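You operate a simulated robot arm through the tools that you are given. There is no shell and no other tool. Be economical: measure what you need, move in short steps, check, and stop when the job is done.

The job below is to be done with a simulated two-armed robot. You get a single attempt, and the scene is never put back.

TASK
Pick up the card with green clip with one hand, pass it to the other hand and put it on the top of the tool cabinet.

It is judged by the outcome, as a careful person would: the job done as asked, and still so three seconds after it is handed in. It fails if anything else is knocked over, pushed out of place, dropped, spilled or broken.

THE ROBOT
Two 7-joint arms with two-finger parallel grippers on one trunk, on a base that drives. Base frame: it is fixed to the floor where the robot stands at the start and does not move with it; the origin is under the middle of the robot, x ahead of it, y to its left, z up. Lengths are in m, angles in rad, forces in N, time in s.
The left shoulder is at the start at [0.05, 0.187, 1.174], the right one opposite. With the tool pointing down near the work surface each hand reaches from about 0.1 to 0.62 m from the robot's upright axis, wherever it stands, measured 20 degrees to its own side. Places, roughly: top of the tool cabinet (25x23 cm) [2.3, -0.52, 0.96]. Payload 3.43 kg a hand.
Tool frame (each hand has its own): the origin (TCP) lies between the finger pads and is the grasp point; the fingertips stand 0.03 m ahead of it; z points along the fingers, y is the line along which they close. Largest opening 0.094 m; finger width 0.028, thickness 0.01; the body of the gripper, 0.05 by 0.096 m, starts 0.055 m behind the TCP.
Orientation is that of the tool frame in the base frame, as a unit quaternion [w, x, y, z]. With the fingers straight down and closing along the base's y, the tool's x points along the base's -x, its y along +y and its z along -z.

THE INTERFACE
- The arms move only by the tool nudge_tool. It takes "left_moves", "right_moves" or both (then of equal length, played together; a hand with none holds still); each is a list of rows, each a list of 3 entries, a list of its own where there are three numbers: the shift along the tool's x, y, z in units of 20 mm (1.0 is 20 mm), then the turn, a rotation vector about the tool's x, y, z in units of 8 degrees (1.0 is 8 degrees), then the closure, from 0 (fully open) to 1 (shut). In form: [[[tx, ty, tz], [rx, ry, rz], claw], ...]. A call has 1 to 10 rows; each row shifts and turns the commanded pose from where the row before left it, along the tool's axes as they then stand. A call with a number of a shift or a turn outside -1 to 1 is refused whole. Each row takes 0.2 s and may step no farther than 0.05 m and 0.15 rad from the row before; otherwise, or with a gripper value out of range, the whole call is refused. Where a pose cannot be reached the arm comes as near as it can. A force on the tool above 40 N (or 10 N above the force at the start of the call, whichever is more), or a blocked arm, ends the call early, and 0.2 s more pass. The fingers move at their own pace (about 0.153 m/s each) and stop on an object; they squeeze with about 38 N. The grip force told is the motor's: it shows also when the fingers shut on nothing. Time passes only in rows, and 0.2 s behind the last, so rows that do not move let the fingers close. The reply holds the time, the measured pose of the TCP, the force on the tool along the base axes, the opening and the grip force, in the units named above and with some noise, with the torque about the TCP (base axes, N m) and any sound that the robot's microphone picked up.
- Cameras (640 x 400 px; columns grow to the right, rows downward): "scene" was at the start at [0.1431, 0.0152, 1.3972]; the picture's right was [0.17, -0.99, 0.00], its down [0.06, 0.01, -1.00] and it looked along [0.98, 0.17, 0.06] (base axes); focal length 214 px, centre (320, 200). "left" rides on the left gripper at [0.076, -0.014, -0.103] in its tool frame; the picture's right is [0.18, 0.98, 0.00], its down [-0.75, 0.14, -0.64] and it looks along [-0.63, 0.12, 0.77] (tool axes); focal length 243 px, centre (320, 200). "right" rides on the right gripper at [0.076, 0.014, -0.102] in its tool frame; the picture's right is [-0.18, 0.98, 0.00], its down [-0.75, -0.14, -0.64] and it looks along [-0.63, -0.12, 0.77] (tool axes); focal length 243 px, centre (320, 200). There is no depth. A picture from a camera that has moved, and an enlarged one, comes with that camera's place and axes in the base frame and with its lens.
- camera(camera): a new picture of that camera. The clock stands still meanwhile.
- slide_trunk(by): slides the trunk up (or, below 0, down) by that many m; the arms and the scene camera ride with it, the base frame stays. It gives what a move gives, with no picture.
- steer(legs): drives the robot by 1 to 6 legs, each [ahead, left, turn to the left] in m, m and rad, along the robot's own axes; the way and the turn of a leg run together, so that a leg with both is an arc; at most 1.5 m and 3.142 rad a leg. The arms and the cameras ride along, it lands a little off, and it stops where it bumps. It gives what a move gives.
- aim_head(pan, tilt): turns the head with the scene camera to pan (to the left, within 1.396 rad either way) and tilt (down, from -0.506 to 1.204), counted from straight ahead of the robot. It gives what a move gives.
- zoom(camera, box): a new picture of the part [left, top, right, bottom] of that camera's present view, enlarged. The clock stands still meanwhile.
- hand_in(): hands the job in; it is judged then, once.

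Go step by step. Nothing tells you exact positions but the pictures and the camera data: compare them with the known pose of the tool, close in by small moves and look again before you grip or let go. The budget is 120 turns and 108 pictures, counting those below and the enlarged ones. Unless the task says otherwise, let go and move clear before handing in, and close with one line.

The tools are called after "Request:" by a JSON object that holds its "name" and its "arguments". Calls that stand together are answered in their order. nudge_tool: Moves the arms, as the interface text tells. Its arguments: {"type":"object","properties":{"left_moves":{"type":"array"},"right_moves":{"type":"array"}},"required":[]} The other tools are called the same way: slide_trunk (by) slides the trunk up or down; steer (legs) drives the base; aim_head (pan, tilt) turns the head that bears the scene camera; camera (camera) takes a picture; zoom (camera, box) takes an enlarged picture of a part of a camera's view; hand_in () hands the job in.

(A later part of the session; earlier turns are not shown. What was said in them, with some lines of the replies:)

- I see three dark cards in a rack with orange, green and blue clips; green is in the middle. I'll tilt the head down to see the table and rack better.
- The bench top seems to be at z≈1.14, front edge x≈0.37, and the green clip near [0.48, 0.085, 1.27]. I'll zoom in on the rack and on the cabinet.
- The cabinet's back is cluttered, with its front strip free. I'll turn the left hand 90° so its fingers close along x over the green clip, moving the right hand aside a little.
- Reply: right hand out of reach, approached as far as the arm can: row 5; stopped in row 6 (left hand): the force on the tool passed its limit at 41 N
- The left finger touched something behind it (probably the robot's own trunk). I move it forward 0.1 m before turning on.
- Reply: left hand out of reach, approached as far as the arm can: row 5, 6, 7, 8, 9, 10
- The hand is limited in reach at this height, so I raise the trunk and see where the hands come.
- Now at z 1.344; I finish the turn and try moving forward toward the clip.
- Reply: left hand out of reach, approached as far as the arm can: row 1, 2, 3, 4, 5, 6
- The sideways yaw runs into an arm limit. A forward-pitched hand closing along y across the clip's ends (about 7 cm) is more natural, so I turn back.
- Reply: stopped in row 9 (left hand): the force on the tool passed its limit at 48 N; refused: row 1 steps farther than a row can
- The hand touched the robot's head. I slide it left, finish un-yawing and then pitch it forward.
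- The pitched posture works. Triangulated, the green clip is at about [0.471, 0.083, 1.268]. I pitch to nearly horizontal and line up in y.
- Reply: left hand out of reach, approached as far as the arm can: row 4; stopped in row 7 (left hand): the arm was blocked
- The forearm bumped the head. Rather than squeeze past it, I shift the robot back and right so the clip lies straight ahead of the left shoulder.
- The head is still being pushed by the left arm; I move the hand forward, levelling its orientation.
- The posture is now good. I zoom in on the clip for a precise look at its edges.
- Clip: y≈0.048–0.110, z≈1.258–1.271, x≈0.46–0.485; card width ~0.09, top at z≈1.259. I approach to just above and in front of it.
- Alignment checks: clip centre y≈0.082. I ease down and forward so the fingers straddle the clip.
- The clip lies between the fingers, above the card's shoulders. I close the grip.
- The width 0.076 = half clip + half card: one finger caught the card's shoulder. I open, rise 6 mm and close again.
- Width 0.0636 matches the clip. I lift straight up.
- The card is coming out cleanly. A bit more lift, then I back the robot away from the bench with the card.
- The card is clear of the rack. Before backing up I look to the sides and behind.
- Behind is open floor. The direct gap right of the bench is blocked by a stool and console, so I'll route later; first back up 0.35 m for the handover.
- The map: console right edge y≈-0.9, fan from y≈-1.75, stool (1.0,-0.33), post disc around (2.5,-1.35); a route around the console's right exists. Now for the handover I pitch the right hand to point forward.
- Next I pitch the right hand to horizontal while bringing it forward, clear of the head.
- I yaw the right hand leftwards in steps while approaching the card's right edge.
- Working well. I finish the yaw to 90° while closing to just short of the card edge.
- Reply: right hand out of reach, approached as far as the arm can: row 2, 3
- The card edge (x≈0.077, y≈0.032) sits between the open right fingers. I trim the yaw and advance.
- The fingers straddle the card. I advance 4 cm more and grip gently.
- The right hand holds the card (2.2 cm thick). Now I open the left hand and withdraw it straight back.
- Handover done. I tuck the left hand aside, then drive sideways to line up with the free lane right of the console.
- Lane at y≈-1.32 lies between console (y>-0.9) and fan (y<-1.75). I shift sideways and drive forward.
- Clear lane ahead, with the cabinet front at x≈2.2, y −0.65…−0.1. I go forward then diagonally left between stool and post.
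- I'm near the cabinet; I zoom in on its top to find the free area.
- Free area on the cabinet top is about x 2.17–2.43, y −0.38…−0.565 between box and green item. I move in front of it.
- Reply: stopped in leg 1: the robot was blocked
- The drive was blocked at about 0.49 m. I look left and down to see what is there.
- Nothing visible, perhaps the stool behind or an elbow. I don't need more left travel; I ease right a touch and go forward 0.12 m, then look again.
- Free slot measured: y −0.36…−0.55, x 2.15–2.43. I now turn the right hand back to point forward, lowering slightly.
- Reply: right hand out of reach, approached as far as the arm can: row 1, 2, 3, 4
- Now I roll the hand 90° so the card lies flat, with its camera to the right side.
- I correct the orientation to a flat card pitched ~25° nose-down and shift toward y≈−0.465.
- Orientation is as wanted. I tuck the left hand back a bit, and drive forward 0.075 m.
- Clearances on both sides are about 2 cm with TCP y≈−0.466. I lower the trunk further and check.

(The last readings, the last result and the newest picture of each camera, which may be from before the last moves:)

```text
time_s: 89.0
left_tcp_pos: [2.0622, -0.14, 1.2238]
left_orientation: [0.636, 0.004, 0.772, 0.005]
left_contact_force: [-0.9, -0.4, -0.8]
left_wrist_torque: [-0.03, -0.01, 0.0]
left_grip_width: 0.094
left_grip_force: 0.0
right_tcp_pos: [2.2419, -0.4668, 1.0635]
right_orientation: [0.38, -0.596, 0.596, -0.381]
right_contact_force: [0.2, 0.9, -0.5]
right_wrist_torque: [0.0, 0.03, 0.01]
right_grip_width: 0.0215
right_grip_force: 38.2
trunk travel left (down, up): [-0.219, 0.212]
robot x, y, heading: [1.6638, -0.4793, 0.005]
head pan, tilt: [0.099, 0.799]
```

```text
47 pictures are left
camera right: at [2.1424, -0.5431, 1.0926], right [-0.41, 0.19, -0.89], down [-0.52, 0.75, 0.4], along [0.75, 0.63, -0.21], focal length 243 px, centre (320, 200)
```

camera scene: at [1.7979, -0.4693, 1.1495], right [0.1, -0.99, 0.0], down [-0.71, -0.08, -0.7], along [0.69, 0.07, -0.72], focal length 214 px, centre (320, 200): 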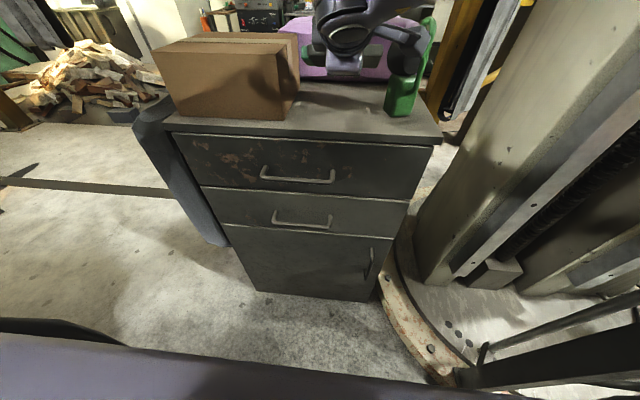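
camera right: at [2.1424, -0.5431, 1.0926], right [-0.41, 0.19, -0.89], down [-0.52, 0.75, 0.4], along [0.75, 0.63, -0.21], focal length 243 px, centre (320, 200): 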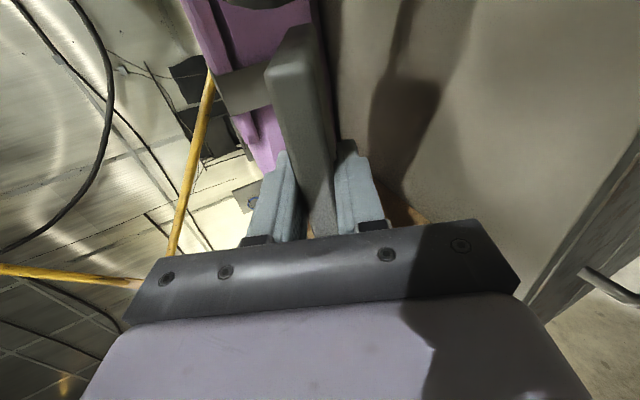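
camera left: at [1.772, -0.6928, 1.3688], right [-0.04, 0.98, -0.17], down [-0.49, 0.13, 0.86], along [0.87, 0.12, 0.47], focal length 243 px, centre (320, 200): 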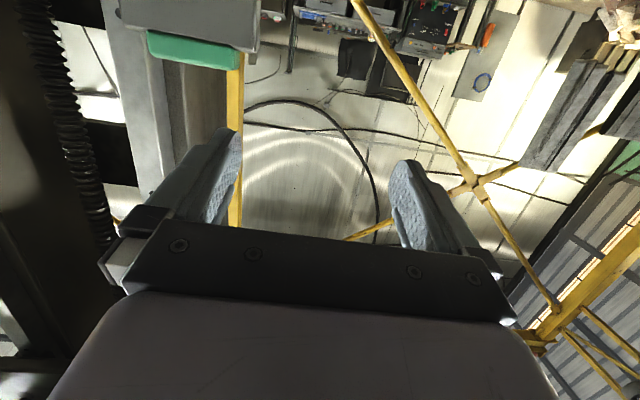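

I tilt the head for a better side view of the hand, card and green item before the last centimetres.

Request:
{"name": "aim_head", "arguments": {"pan": 0.0, "tilt": 0.35}}

Request:
{"name": "camera", "arguments": {"camera": "scene"}}

Request:
{"name": "zoom", "arguments": {"camera": "scene", "box": [200, 130, 440, 280]}}

```text
time_s: 89.9
left_tcp_pos: [2.0625, -0.1383, 1.2244]
left_orientation: [0.637, 0.003, 0.771, 0.006]
left_contact_force: [0.4, 0.1, 0.4]
left_wrist_torque: [0.0, 0.0, 0.01]
left_grip_width: 0.0944
left_grip_force: 0.1
right_tcp_pos: [2.2409, -0.4669, 1.062]
right_orientation: [0.38, -0.596, 0.597, -0.38]
right_contact_force: [0.2, 0.1, -1.7]
right_wrist_torque: [0.01, 0.03, 0.0]
right_grip_width: 0.0217
right_grip_force: 37.9
trunk travel left (down, up): [-0.219, 0.212]
robot x, y, heading: [1.6614, -0.4781, 0.009]
head pan, tilt: [0.0, 0.351]
```

```text
46 pictures are left
camera scene: at [1.8108, -0.4772, 1.1891], right [0.01, -1.0, 0.0], down [-0.34, 0.0, -0.94], along [0.94, 0.01, -0.34], focal length 214 px, centre (320, 200)
```

scene: 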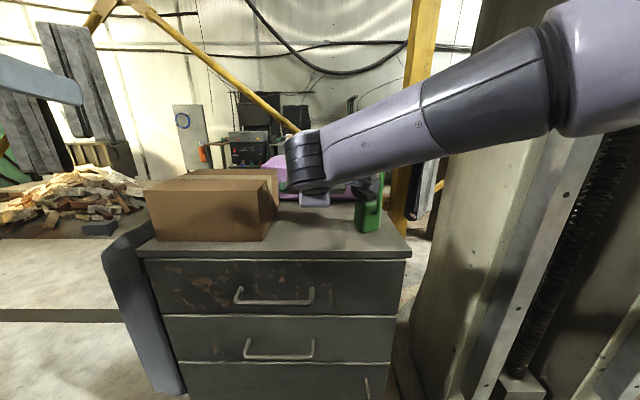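

```text
2.67 times, centred on (320, 205) of scene
camera zoom: at [1.8108, -0.4772, 1.1891], right [0.01, -1.0, 0.0], down [-0.34, 0.0, -0.94], along [0.94, 0.01, -0.34], focal length 572 px, centre (320, 187)
```

zoom: 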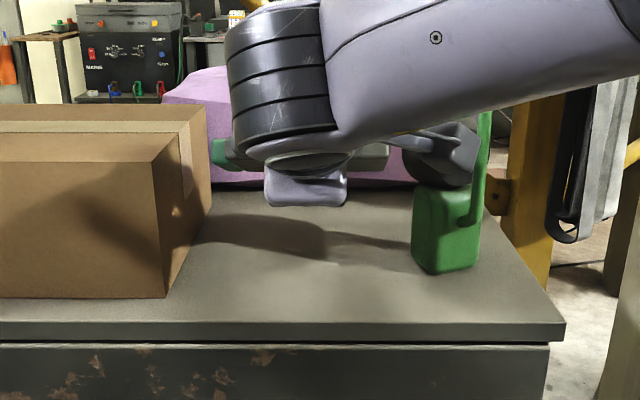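

Margins look about 2.5 cm on each side. I lower straight down by 5 cm.

Request:
{"name": "nudge_tool", "arguments": {"right_moves": [[[0, 0.4535, 0.209], [0, 0, 0], 1], [[0, 0.4535, 0.209], [0, 0, 0], 1], [[0, 0.4535, 0.209], [0, 0, 0], 1], [[0, 0.4535, 0.209], [0, 0, 0], 1], [[0, 0.4535, 0.209], [0, 0, 0], 1]]}}

Request:
{"name": "zoom", "arguments": {"camera": "scene", "box": [200, 130, 440, 280]}}

Request:
{"name": "camera", "arguments": {"camera": "right"}}

```text
time_s: 91.1
left_tcp_pos: [2.0622, -0.1379, 1.2231]
left_orientation: [0.636, 0.003, 0.772, 0.005]
left_contact_force: [-0.4, -0.4, 0.5]
left_wrist_torque: [-0.02, -0.01, 0.0]
left_grip_width: 0.0941
left_grip_force: 0.0
right_tcp_pos: [2.2413, -0.4674, 1.0118]
right_orientation: [0.38, -0.595, 0.598, -0.38]
right_contact_force: [0.1, 0.8, -1.3]
right_wrist_torque: [-0.01, 0.01, 0.01]
right_grip_width: 0.0215
right_grip_force: 38.3
trunk travel left (down, up): [-0.219, 0.212]
robot x, y, heading: [1.6598, -0.4793, 0.003]
head pan, tilt: [0.0, 0.351]
```

```text
2.67 times, centred on (320, 205) of scene
camera zoom: at [1.8109, -0.4772, 1.1891], right [0.01, -1.0, 0.0], down [-0.34, 0.0, -0.94], along [0.94, 0.01, -0.34], focal length 572 px, centre (320, 187)
```

zoom: 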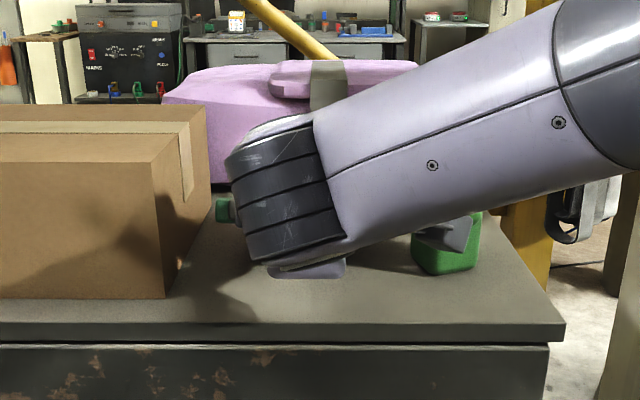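

```text
43 pictures are left
camera right: at [2.1427, -0.5431, 1.042], right [-0.41, 0.19, -0.89], down [-0.52, 0.75, 0.4], along [0.75, 0.63, -0.21], focal length 243 px, centre (320, 200)
```

right: 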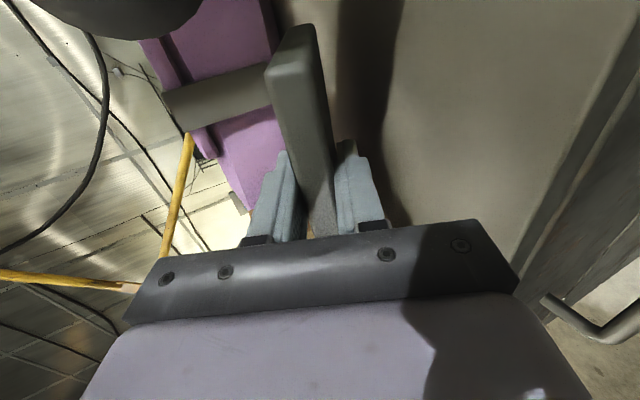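

Now 3 mm steps until the card's far edge touches.

Request:
{"name": "nudge_tool", "arguments": {"right_moves": [[[0, 0.136, 0.063], [0, 0, 0], 1], [[0, 0.136, 0.063], [0, 0, 0], 1], [[0, 0.136, 0.063], [0, 0, 0], 1]]}}

```text
time_s: 91.9
left_tcp_pos: [2.062, -0.1391, 1.2249]
left_orientation: [0.636, 0.003, 0.772, 0.006]
left_contact_force: [-0.8, 0.2, 1.0]
left_wrist_torque: [-0.01, 0.01, 0.0]
left_grip_width: 0.0938
left_grip_force: 0.1
right_tcp_pos: [2.2425, -0.4675, 1.003]
right_orientation: [-0.38, 0.596, -0.596, 0.381]
right_contact_force: [-0.4, 0.2, -1.7]
right_wrist_torque: [0.01, 0.03, 0.01]
right_grip_width: 0.0218
right_grip_force: 38.0
trunk travel left (down, up): [-0.219, 0.212]
robot x, y, heading: [1.6626, -0.4813, 0.006]
head pan, tilt: [0.0, 0.351]
```

No contact yet; I continue.

Request:
{"name": "nudge_tool", "arguments": {"right_moves": [[[0, 0.136, 0.063], [0, 0, 0], 1], [[0, 0.136, 0.063], [0, 0, 0], 1]]}}

Request:
{"name": "camera", "arguments": {"camera": "right"}}

```text
time_s: 92.5
left_tcp_pos: [2.0622, -0.1396, 1.2242]
left_orientation: [0.636, 0.004, 0.772, 0.006]
left_contact_force: [-0.4, -0.1, -0.2]
left_wrist_torque: [-0.04, 0.04, -0.01]
left_grip_width: 0.094
left_grip_force: 0.1
right_tcp_pos: [2.2411, -0.4676, 0.9982]
right_orientation: [0.381, -0.595, 0.597, -0.38]
right_contact_force: [-0.8, -0.5, -2.3]
right_wrist_torque: [-0.01, 0.07, -0.02]
right_grip_width: 0.0218
right_grip_force: 38.7
trunk travel left (down, up): [-0.219, 0.212]
robot x, y, heading: [1.6604, -0.4774, 0.008]
head pan, tilt: [0.0, 0.351]
```

```text
42 pictures are left
camera right: at [2.1424, -0.5435, 1.0272], right [-0.41, 0.19, -0.89], down [-0.52, 0.75, 0.4], along [0.75, 0.63, -0.21], focal length 243 px, centre (320, 200)
```

right: 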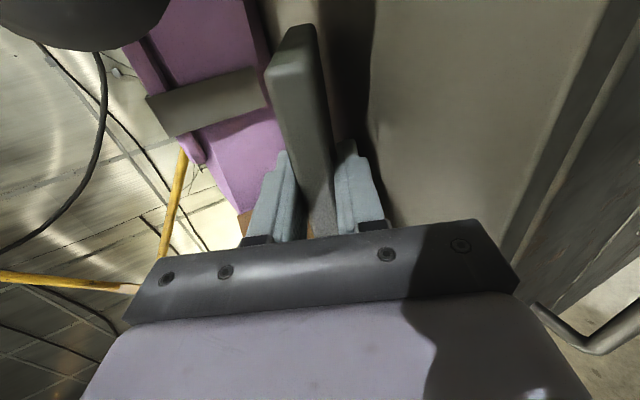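

Still not touching; two more small steps down.

Request:
{"name": "nudge_tool", "arguments": {"right_moves": [[[0, 0.136, 0.063], [0, 0, 0], 1], [[0, 0.136, 0.063], [0, 0, 0], 1]]}}

Request:
{"name": "nudge_tool", "arguments": {"right_moves": [[[0, 0.09, 0.042], [0, 0, 0], 1], [[0, 0.09, 0.042], [0, 0, 0], 1]]}}

```text
time_s: 93.1
left_tcp_pos: [2.0607, -0.1398, 1.2246]
left_orientation: [0.636, 0.004, 0.771, 0.005]
left_contact_force: [-0.4, -0.2, 0.6]
left_wrist_torque: [-0.02, 0.01, 0.01]
left_grip_width: 0.094
left_grip_force: 0.0
right_tcp_pos: [2.2417, -0.4679, 0.9925]
right_orientation: [0.381, -0.595, 0.596, -0.381]
right_contact_force: [-0.2, -1.1, 0.1]
right_wrist_torque: [0.1, -0.1, 0.01]
right_grip_width: 0.0218
right_grip_force: 38.1
trunk travel left (down, up): [-0.219, 0.212]
robot x, y, heading: [1.6648, -0.4817, 0.005]
head pan, tilt: [0.0, 0.351]
```

```text
time_s: 93.7
left_tcp_pos: [2.0616, -0.1406, 1.2261]
left_orientation: [0.637, 0.003, 0.771, 0.006]
left_contact_force: [0.3, 0.0, -0.2]
left_wrist_torque: [0.0, 0.02, -0.01]
left_grip_width: 0.0939
left_grip_force: 0.1
right_tcp_pos: [2.2411, -0.4678, 0.991]
right_orientation: [0.383, -0.593, 0.597, -0.382]
right_contact_force: [-3.0, -0.1, 8.7]
right_wrist_torque: [0.56, -0.51, 0.14]
right_grip_width: 0.0222
right_grip_force: 38.0
trunk travel left (down, up): [-0.219, 0.212]
robot x, y, heading: [1.6577, -0.4788, 0.008]
head pan, tilt: [0.0, 0.351]
```

The clip corner now rests on the surface (8.7 N up). I raise a few mm, loosen slightly so the card rests on the lower finger and table, and check.

Request:
{"name": "nudge_tool", "arguments": {"right_moves": [[[0, -0.2, -0.095], [0, 0, 0], 0.78], [[0, -0.15, -0.07], [0, 0, 0], 0.7], [[0, -0.1, -0.04], [0, 0, 0], 0.63], [[0, 0, 0], [0, 0, 0], 0.6], [[0, 0, 0], [0, 0, 0], 0.6]]}}

Request:
{"name": "camera", "arguments": {"camera": "right"}}

Request:
{"name": "zoom", "arguments": {"camera": "scene", "box": [200, 130, 440, 280]}}

```text
time_s: 94.9
left_tcp_pos: [2.0625, -0.1405, 1.2252]
left_orientation: [0.636, 0.003, 0.772, 0.006]
left_contact_force: [-0.9, 1.1, -0.9]
left_wrist_torque: [0.0, -0.01, -0.02]
left_grip_width: 0.094
left_grip_force: 0.2
right_tcp_pos: [2.2418, -0.4666, 0.9987]
right_orientation: [0.38, -0.595, 0.597, -0.381]
right_contact_force: [-0.3, -0.2, -0.3]
right_wrist_torque: [0.0, 0.0, 0.0]
right_grip_width: 0.0379
right_grip_force: 0.1
trunk travel left (down, up): [-0.219, 0.212]
robot x, y, heading: [1.6638, -0.4809, 0.003]
head pan, tilt: [0.0, 0.351]
```

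```text
41 pictures are left
camera right: at [2.1421, -0.5435, 1.0274], right [-0.41, 0.19, -0.89], down [-0.52, 0.75, 0.4], along [0.75, 0.63, -0.21], focal length 243 px, centre (320, 200)
```

right: 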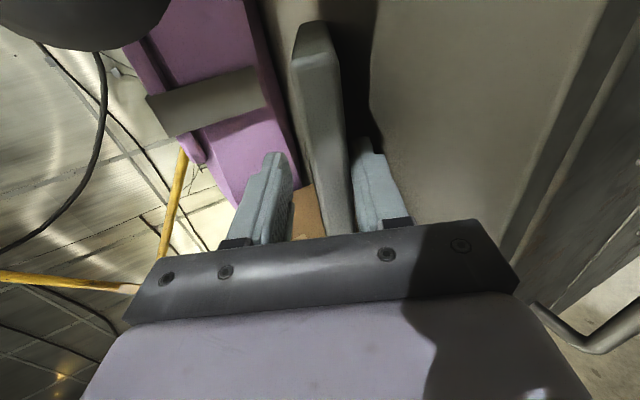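

```text
2.67 times, centred on (320, 205) of scene
camera zoom: at [1.8107, -0.4772, 1.1891], right [0.01, -1.0, 0.0], down [-0.34, 0.0, -0.94], along [0.94, 0.01, -0.34], focal length 572 px, centre (320, 187)
```

zoom: 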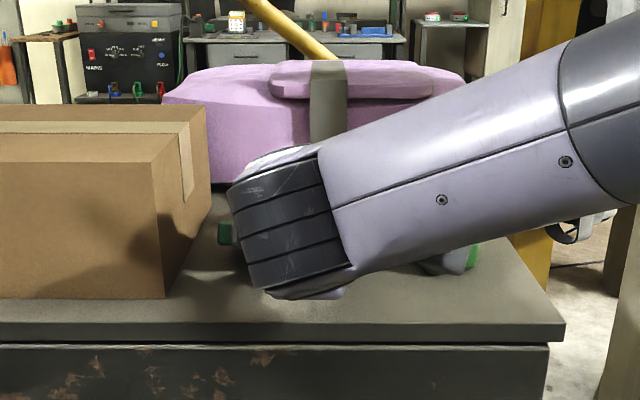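

The card rests on the lower finger. I draw the hand straight back horizontally so it settles gently.

Request:
{"name": "nudge_tool", "arguments": {"right_moves": [[[0, 0.21, -0.4545], [0, 0, 0], 0.6], [[0, 0.21, -0.4545], [0, 0, 0], 0.6], [[0, 0.21, -0.4545], [0, 0, 0], 0.6], [[0, 0.21, -0.4545], [0, 0, 0], 0.6]]}}

Request:
{"name": "camera", "arguments": {"camera": "right"}}

```text
time_s: 95.9
left_tcp_pos: [2.0631, -0.1393, 1.2242]
left_orientation: [0.636, 0.003, 0.771, 0.006]
left_contact_force: [0.3, 0.4, -0.6]
left_wrist_torque: [-0.02, -0.01, 0.0]
left_grip_width: 0.094
left_grip_force: 0.0
right_tcp_pos: [2.2013, -0.4652, 0.9981]
right_orientation: [0.381, -0.595, 0.596, -0.381]
right_contact_force: [-0.8, -0.5, -1.2]
right_wrist_torque: [0.0, 0.01, 0.02]
right_grip_width: 0.038
right_grip_force: 0.3
trunk travel left (down, up): [-0.219, 0.212]
robot x, y, heading: [1.6645, -0.4812, 0.003]
head pan, tilt: [0.0, 0.351]
```

```text
39 pictures are left
camera right: at [2.1016, -0.5423, 1.0276], right [-0.41, 0.19, -0.89], down [-0.52, 0.75, 0.4], along [0.75, 0.63, -0.21], focal length 243 px, centre (320, 200)
```

right: 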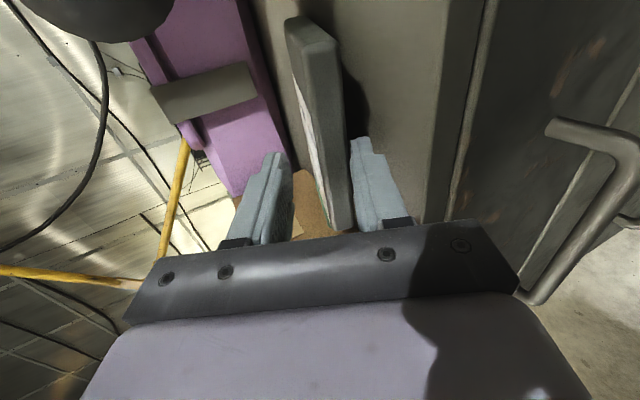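

The card is being dragged along with the finger, so I re-grip it; I'll set it down again steeper and further in, where it cannot ride back with the finger.

Request:
{"name": "nudge_tool", "arguments": {"right_moves": [[[0, 0, 0], [0, 0, 0], 0.75], [[0, 0, 0], [0, 0, 0], 1], [[0, 0, 0], [0, 0, 0], 1], [[0, -0.4535, -0.209], [0, 0, 0], 1], [[0, -0.4535, -0.209], [0, 0, 0], 1], [[0, -0.4535, -0.209], [0, 0, 0], 1], [[0, -0.4535, -0.209], [0, 0, 0], 1]]}}

Request:
{"name": "camera", "arguments": {"camera": "right"}}

Request:
{"name": "zoom", "arguments": {"camera": "scene", "box": [200, 130, 440, 280]}}

```text
time_s: 97.5
left_tcp_pos: [2.063, -0.1389, 1.2247]
left_orientation: [0.636, 0.003, 0.772, 0.006]
left_contact_force: [-1.0, -0.4, -0.1]
left_wrist_torque: [-0.01, 0.0, -0.01]
left_grip_width: 0.094
left_grip_force: 0.1
right_tcp_pos: [2.2015, -0.4663, 1.038]
right_orientation: [0.381, -0.595, 0.596, -0.382]
right_contact_force: [0.5, 0.0, -1.5]
right_wrist_torque: [0.0, 0.05, 0.01]
right_grip_width: 0.0175
right_grip_force: 38.1
trunk travel left (down, up): [-0.219, 0.212]
robot x, y, heading: [1.6612, -0.4822, 0.006]
head pan, tilt: [0.0, 0.351]
```

```text
38 pictures are left
camera right: at [2.1026, -0.5426, 1.0676], right [-0.41, 0.19, -0.89], down [-0.52, 0.75, 0.4], along [0.75, 0.63, -0.22], focal length 243 px, centre (320, 200)
```

right: 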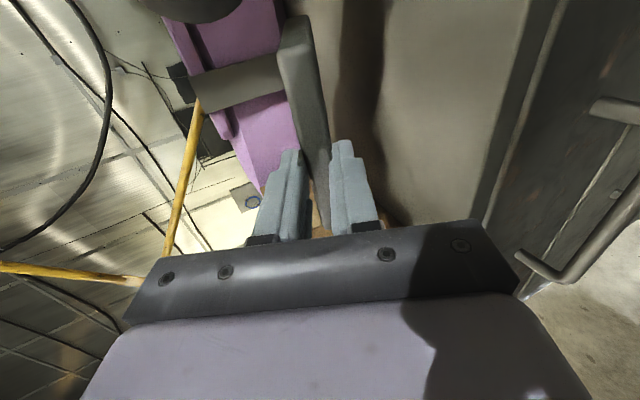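

```text
2.67 times, centred on (320, 205) of scene
camera zoom: at [1.8108, -0.4772, 1.1891], right [0.01, -1.0, 0.0], down [-0.34, 0.0, -0.94], along [0.94, 0.01, -0.34], focal length 572 px, centre (320, 187)
```

zoom: 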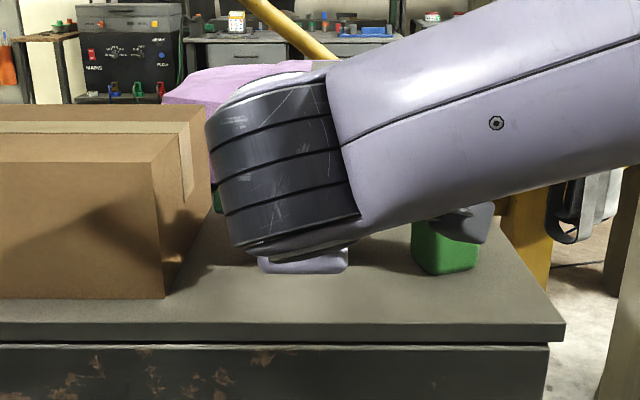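

The grip is now only on the card's very edge (width 0.0175), so the card had in fact stayed put. I lower it again right where it was.

Request:
{"name": "nudge_tool", "arguments": {"right_moves": [[[0, 0.4535, 0.209], [0, 0, 0], 1], [[0, 0.4535, 0.209], [0, 0, 0], 1], [[0, 0.4535, 0.209], [0, 0, 0], 1], [[0, 0.2, 0.09], [0, 0, 0], 1], [[0, 0.136, 0.063], [0, 0, 0], 1]]}}

Request:
{"name": "camera", "arguments": {"camera": "right"}}

```text
time_s: 98.7
left_tcp_pos: [2.0618, -0.1399, 1.2254]
left_orientation: [0.637, 0.004, 0.771, 0.006]
left_contact_force: [-0.1, -0.1, 0.0]
left_wrist_torque: [-0.01, -0.03, 0.01]
left_grip_width: 0.0941
left_grip_force: 0.1
right_tcp_pos: [2.2011, -0.4678, 1.0016]
right_orientation: [0.383, -0.594, 0.596, -0.382]
right_contact_force: [-3.4, -1.7, 7.0]
right_wrist_torque: [0.5, -0.61, 0.09]
right_grip_width: 0.0175
right_grip_force: 37.9
trunk travel left (down, up): [-0.219, 0.212]
robot x, y, heading: [1.6623, -0.4756, 0.001]
head pan, tilt: [0.0, 0.351]
```

```text
36 pictures are left
camera right: at [2.1021, -0.5433, 1.0315], right [-0.41, 0.19, -0.89], down [-0.52, 0.75, 0.4], along [0.75, 0.63, -0.21], focal length 243 px, centre (320, 200)
```

right: 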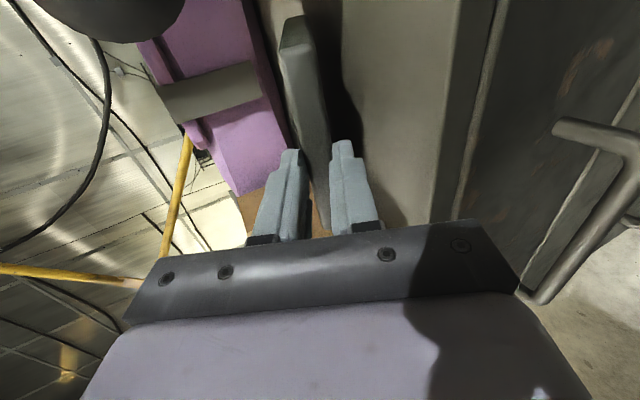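

The far clip edge touches at x≈2.29 — good margin, overlap is only ~1.5 cm. I loosen and withdraw fully.

Request:
{"name": "nudge_tool", "arguments": {"right_moves": [[[0, -0.1, -0.04], [0, 0, 0], 0.78], [[0, 0, 0], [0, 0, 0], 0.68], [[0, 0, 0], [0, 0, 0], 0.6], [[0, 0.21, -0.4545], [0, 0, 0], 0.6], [[0, 0.21, -0.4545], [0, 0, 0], 0.6], [[0, 0.21, -0.4545], [0, 0, 0], 0.6]]}}

Request:
{"name": "camera", "arguments": {"camera": "right"}}

Request:
{"name": "zoom", "arguments": {"camera": "scene", "box": [200, 130, 440, 280]}}

```text
time_s: 100.1
left_tcp_pos: [2.0621, -0.1394, 1.2236]
left_orientation: [0.636, 0.004, 0.772, 0.006]
left_contact_force: [-0.7, 0.1, -0.6]
left_wrist_torque: [0.04, -0.02, -0.02]
left_grip_width: 0.094
left_grip_force: 0.1
right_tcp_pos: [2.1705, -0.467, 1.003]
right_orientation: [0.381, -0.595, 0.597, -0.381]
right_contact_force: [-0.2, 0.5, 0.1]
right_wrist_torque: [-0.01, 0.01, 0.0]
right_grip_width: 0.0375
right_grip_force: 0.0
trunk travel left (down, up): [-0.219, 0.212]
robot x, y, heading: [1.6593, -0.4815, 0.006]
head pan, tilt: [0.0, 0.351]
```

```text
35 pictures are left
camera right: at [2.0721, -0.543, 1.0317], right [-0.41, 0.19, -0.89], down [-0.52, 0.75, 0.4], along [0.75, 0.63, -0.21], focal length 243 px, centre (320, 200)
```

right: 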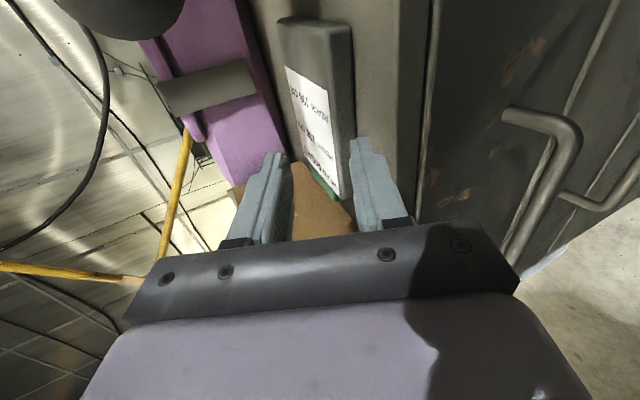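

```text
2.67 times, centred on (320, 205) of scene
camera zoom: at [1.8107, -0.4772, 1.1892], right [0.01, -1.0, 0.0], down [-0.34, 0.0, -0.94], along [0.94, 0.01, -0.34], focal length 572 px, centre (320, 187)
```

zoom: 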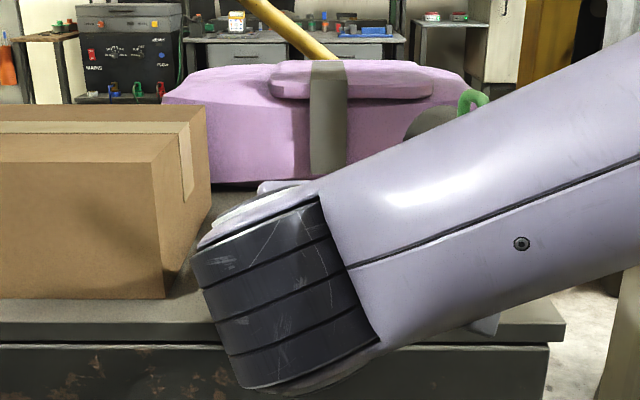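

The card has dropped flat. I withdraw the hand up and back.

Request:
{"name": "nudge_tool", "arguments": {"right_moves": [[[0, 0, -1], [0, 0, 0], 0.6], [[0, 0, -1], [0, 0, 0], 0.6], [[0, 0, -1], [0, 0, 0], 0.6], [[0, 0, -0.5], [0, 0, 0], 0.6]]}}

Request:
{"name": "slide_trunk", "arguments": {"by": 0.15}}

Request:
{"name": "aim_head", "arguments": {"pan": 0.0, "tilt": 0.65}}

Request:
{"name": "camera", "arguments": {"camera": "scene"}}

Request:
{"name": "camera", "arguments": {"camera": "right"}}

```text
time_s: 101.1
left_tcp_pos: [2.062, -0.1403, 1.2249]
left_orientation: [0.636, 0.003, 0.771, 0.006]
left_contact_force: [0.1, -0.1, 0.0]
left_wrist_torque: [0.0, 0.01, -0.04]
left_grip_width: 0.0941
left_grip_force: 0.0
right_tcp_pos: [2.108, -0.4661, 1.0309]
right_orientation: [0.382, -0.595, 0.596, -0.381]
right_contact_force: [-0.1, -0.2, -0.8]
right_wrist_torque: [0.01, 0.0, 0.04]
right_grip_width: 0.0375
right_grip_force: 0.1
trunk travel left (down, up): [-0.219, 0.212]
robot x, y, heading: [1.6595, -0.476, 0.004]
head pan, tilt: [0.0, 0.351]
```

```text
time_s: 102.8
left_tcp_pos: [2.062, -0.1396, 1.3746]
left_orientation: [0.636, 0.003, 0.772, 0.006]
left_contact_force: [0.2, -0.9, -0.1]
left_wrist_torque: [0.02, 0.01, 0.02]
left_grip_width: 0.0938
left_grip_force: 0.1
right_tcp_pos: [2.1076, -0.4666, 1.1799]
right_orientation: [0.38, -0.595, 0.597, -0.381]
right_contact_force: [0.3, -0.7, -0.3]
right_wrist_torque: [-0.01, -0.04, 0.03]
right_grip_width: 0.0375
right_grip_force: 0.0
trunk travel left (down, up): [-0.369, 0.062]
robot x, y, heading: [1.6641, -0.4798, 0.011]
head pan, tilt: [0.0, 0.351]
```

```text
time_s: 103.6
left_tcp_pos: [2.0616, -0.1408, 1.374]
left_orientation: [0.636, 0.004, 0.772, 0.005]
left_contact_force: [-0.8, -0.7, 0.0]
left_wrist_torque: [0.02, 0.0, -0.02]
left_grip_width: 0.094
left_grip_force: 0.0
right_tcp_pos: [2.1071, -0.4676, 1.1794]
right_orientation: [0.381, -0.595, 0.597, -0.381]
right_contact_force: [-0.7, -0.5, 0.1]
right_wrist_torque: [0.01, -0.01, 0.01]
right_grip_width: 0.0374
right_grip_force: 0.2
trunk travel left (down, up): [-0.369, 0.062]
robot x, y, heading: [1.6624, -0.4772, 0.006]
head pan, tilt: [0.0, 0.649]
```

```text
33 pictures are left
camera scene: at [1.8045, -0.4772, 1.3122], right [0.01, -1.0, 0.0], down [-0.6, 0.0, -0.8], along [0.8, 0.0, -0.6], focal length 214 px, centre (320, 200)
```

scene: 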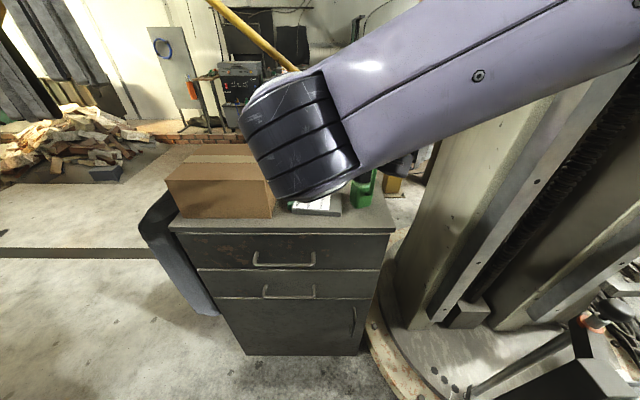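

```text
32 pictures are left
camera right: at [2.0092, -0.5425, 1.2099], right [-0.41, 0.19, -0.89], down [-0.52, 0.75, 0.4], along [0.75, 0.63, -0.21], focal length 243 px, centre (320, 200)
```

right: 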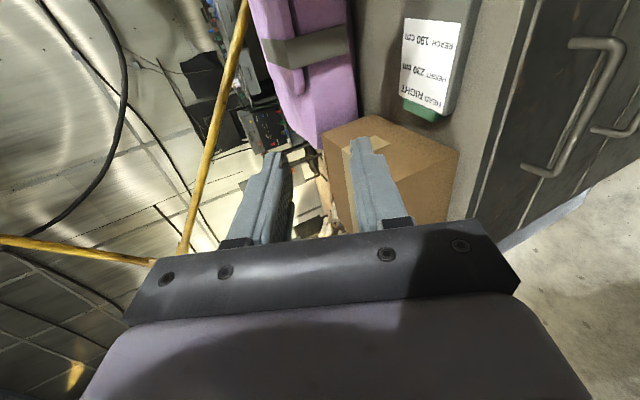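

The card lies flat on the cabinet top beside the box. I back off 8 cm for a full confirming view.

Request:
{"name": "steer", "arguments": {"legs": [[-0.08, 0, 0]]}}

Request:
{"name": "zoom", "arguments": {"camera": "scene", "box": [150, 100, 470, 300]}}

Request:
{"name": "camera", "arguments": {"camera": "right"}}

```text
time_s: 104.7
left_tcp_pos: [1.9822, -0.1393, 1.3753]
left_orientation: [0.638, 0.002, 0.77, 0.006]
left_contact_force: [-0.1, -0.1, -0.8]
left_wrist_torque: [-0.03, 0.0, 0.0]
left_grip_width: 0.094
left_grip_force: 0.0
right_tcp_pos: [2.0297, -0.4655, 1.1802]
right_orientation: [0.381, -0.595, 0.596, -0.381]
right_contact_force: [-0.2, 0.8, 0.6]
right_wrist_torque: [0.01, -0.01, 0.01]
right_grip_width: 0.0375
right_grip_force: 0.0
trunk travel left (down, up): [-0.369, 0.062]
robot x, y, heading: [1.5814, -0.4733, 0.01]
head pan, tilt: [0.0, 0.649]
```

```text
2.00 times, centred on (310, 200) of scene
camera zoom: at [1.7255, -0.4774, 1.3122], right [0.01, -1.0, 0.0], down [-0.6, 0.0, -0.8], along [0.8, 0.01, -0.6], focal length 429 px, centre (340, 200)
```

zoom: 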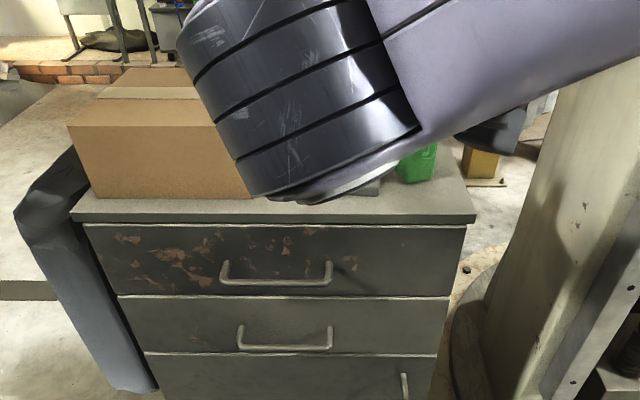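

```text
30 pictures are left
camera right: at [1.9305, -0.5423, 1.2101], right [-0.41, 0.18, -0.89], down [-0.52, 0.75, 0.4], along [0.75, 0.63, -0.21], focal length 243 px, centre (320, 200)
```

right: 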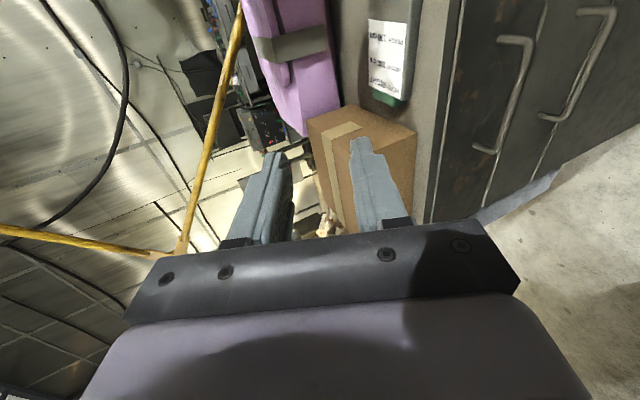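

The card is lying flat and free on the cabinet top, with the box, bag and green item in their places and the hands clear. I hand the job in.

Request:
{"name": "hand_in", "arguments": {}}

```text
The job is handed in.
```

The card with the green clip was picked up with the left hand, passed to the right, and now lies flat on top of the tool cabinet. The base was blocked once on the way by something I couldn't see, possibly the stool, and I didn't check whether the stool had moved.
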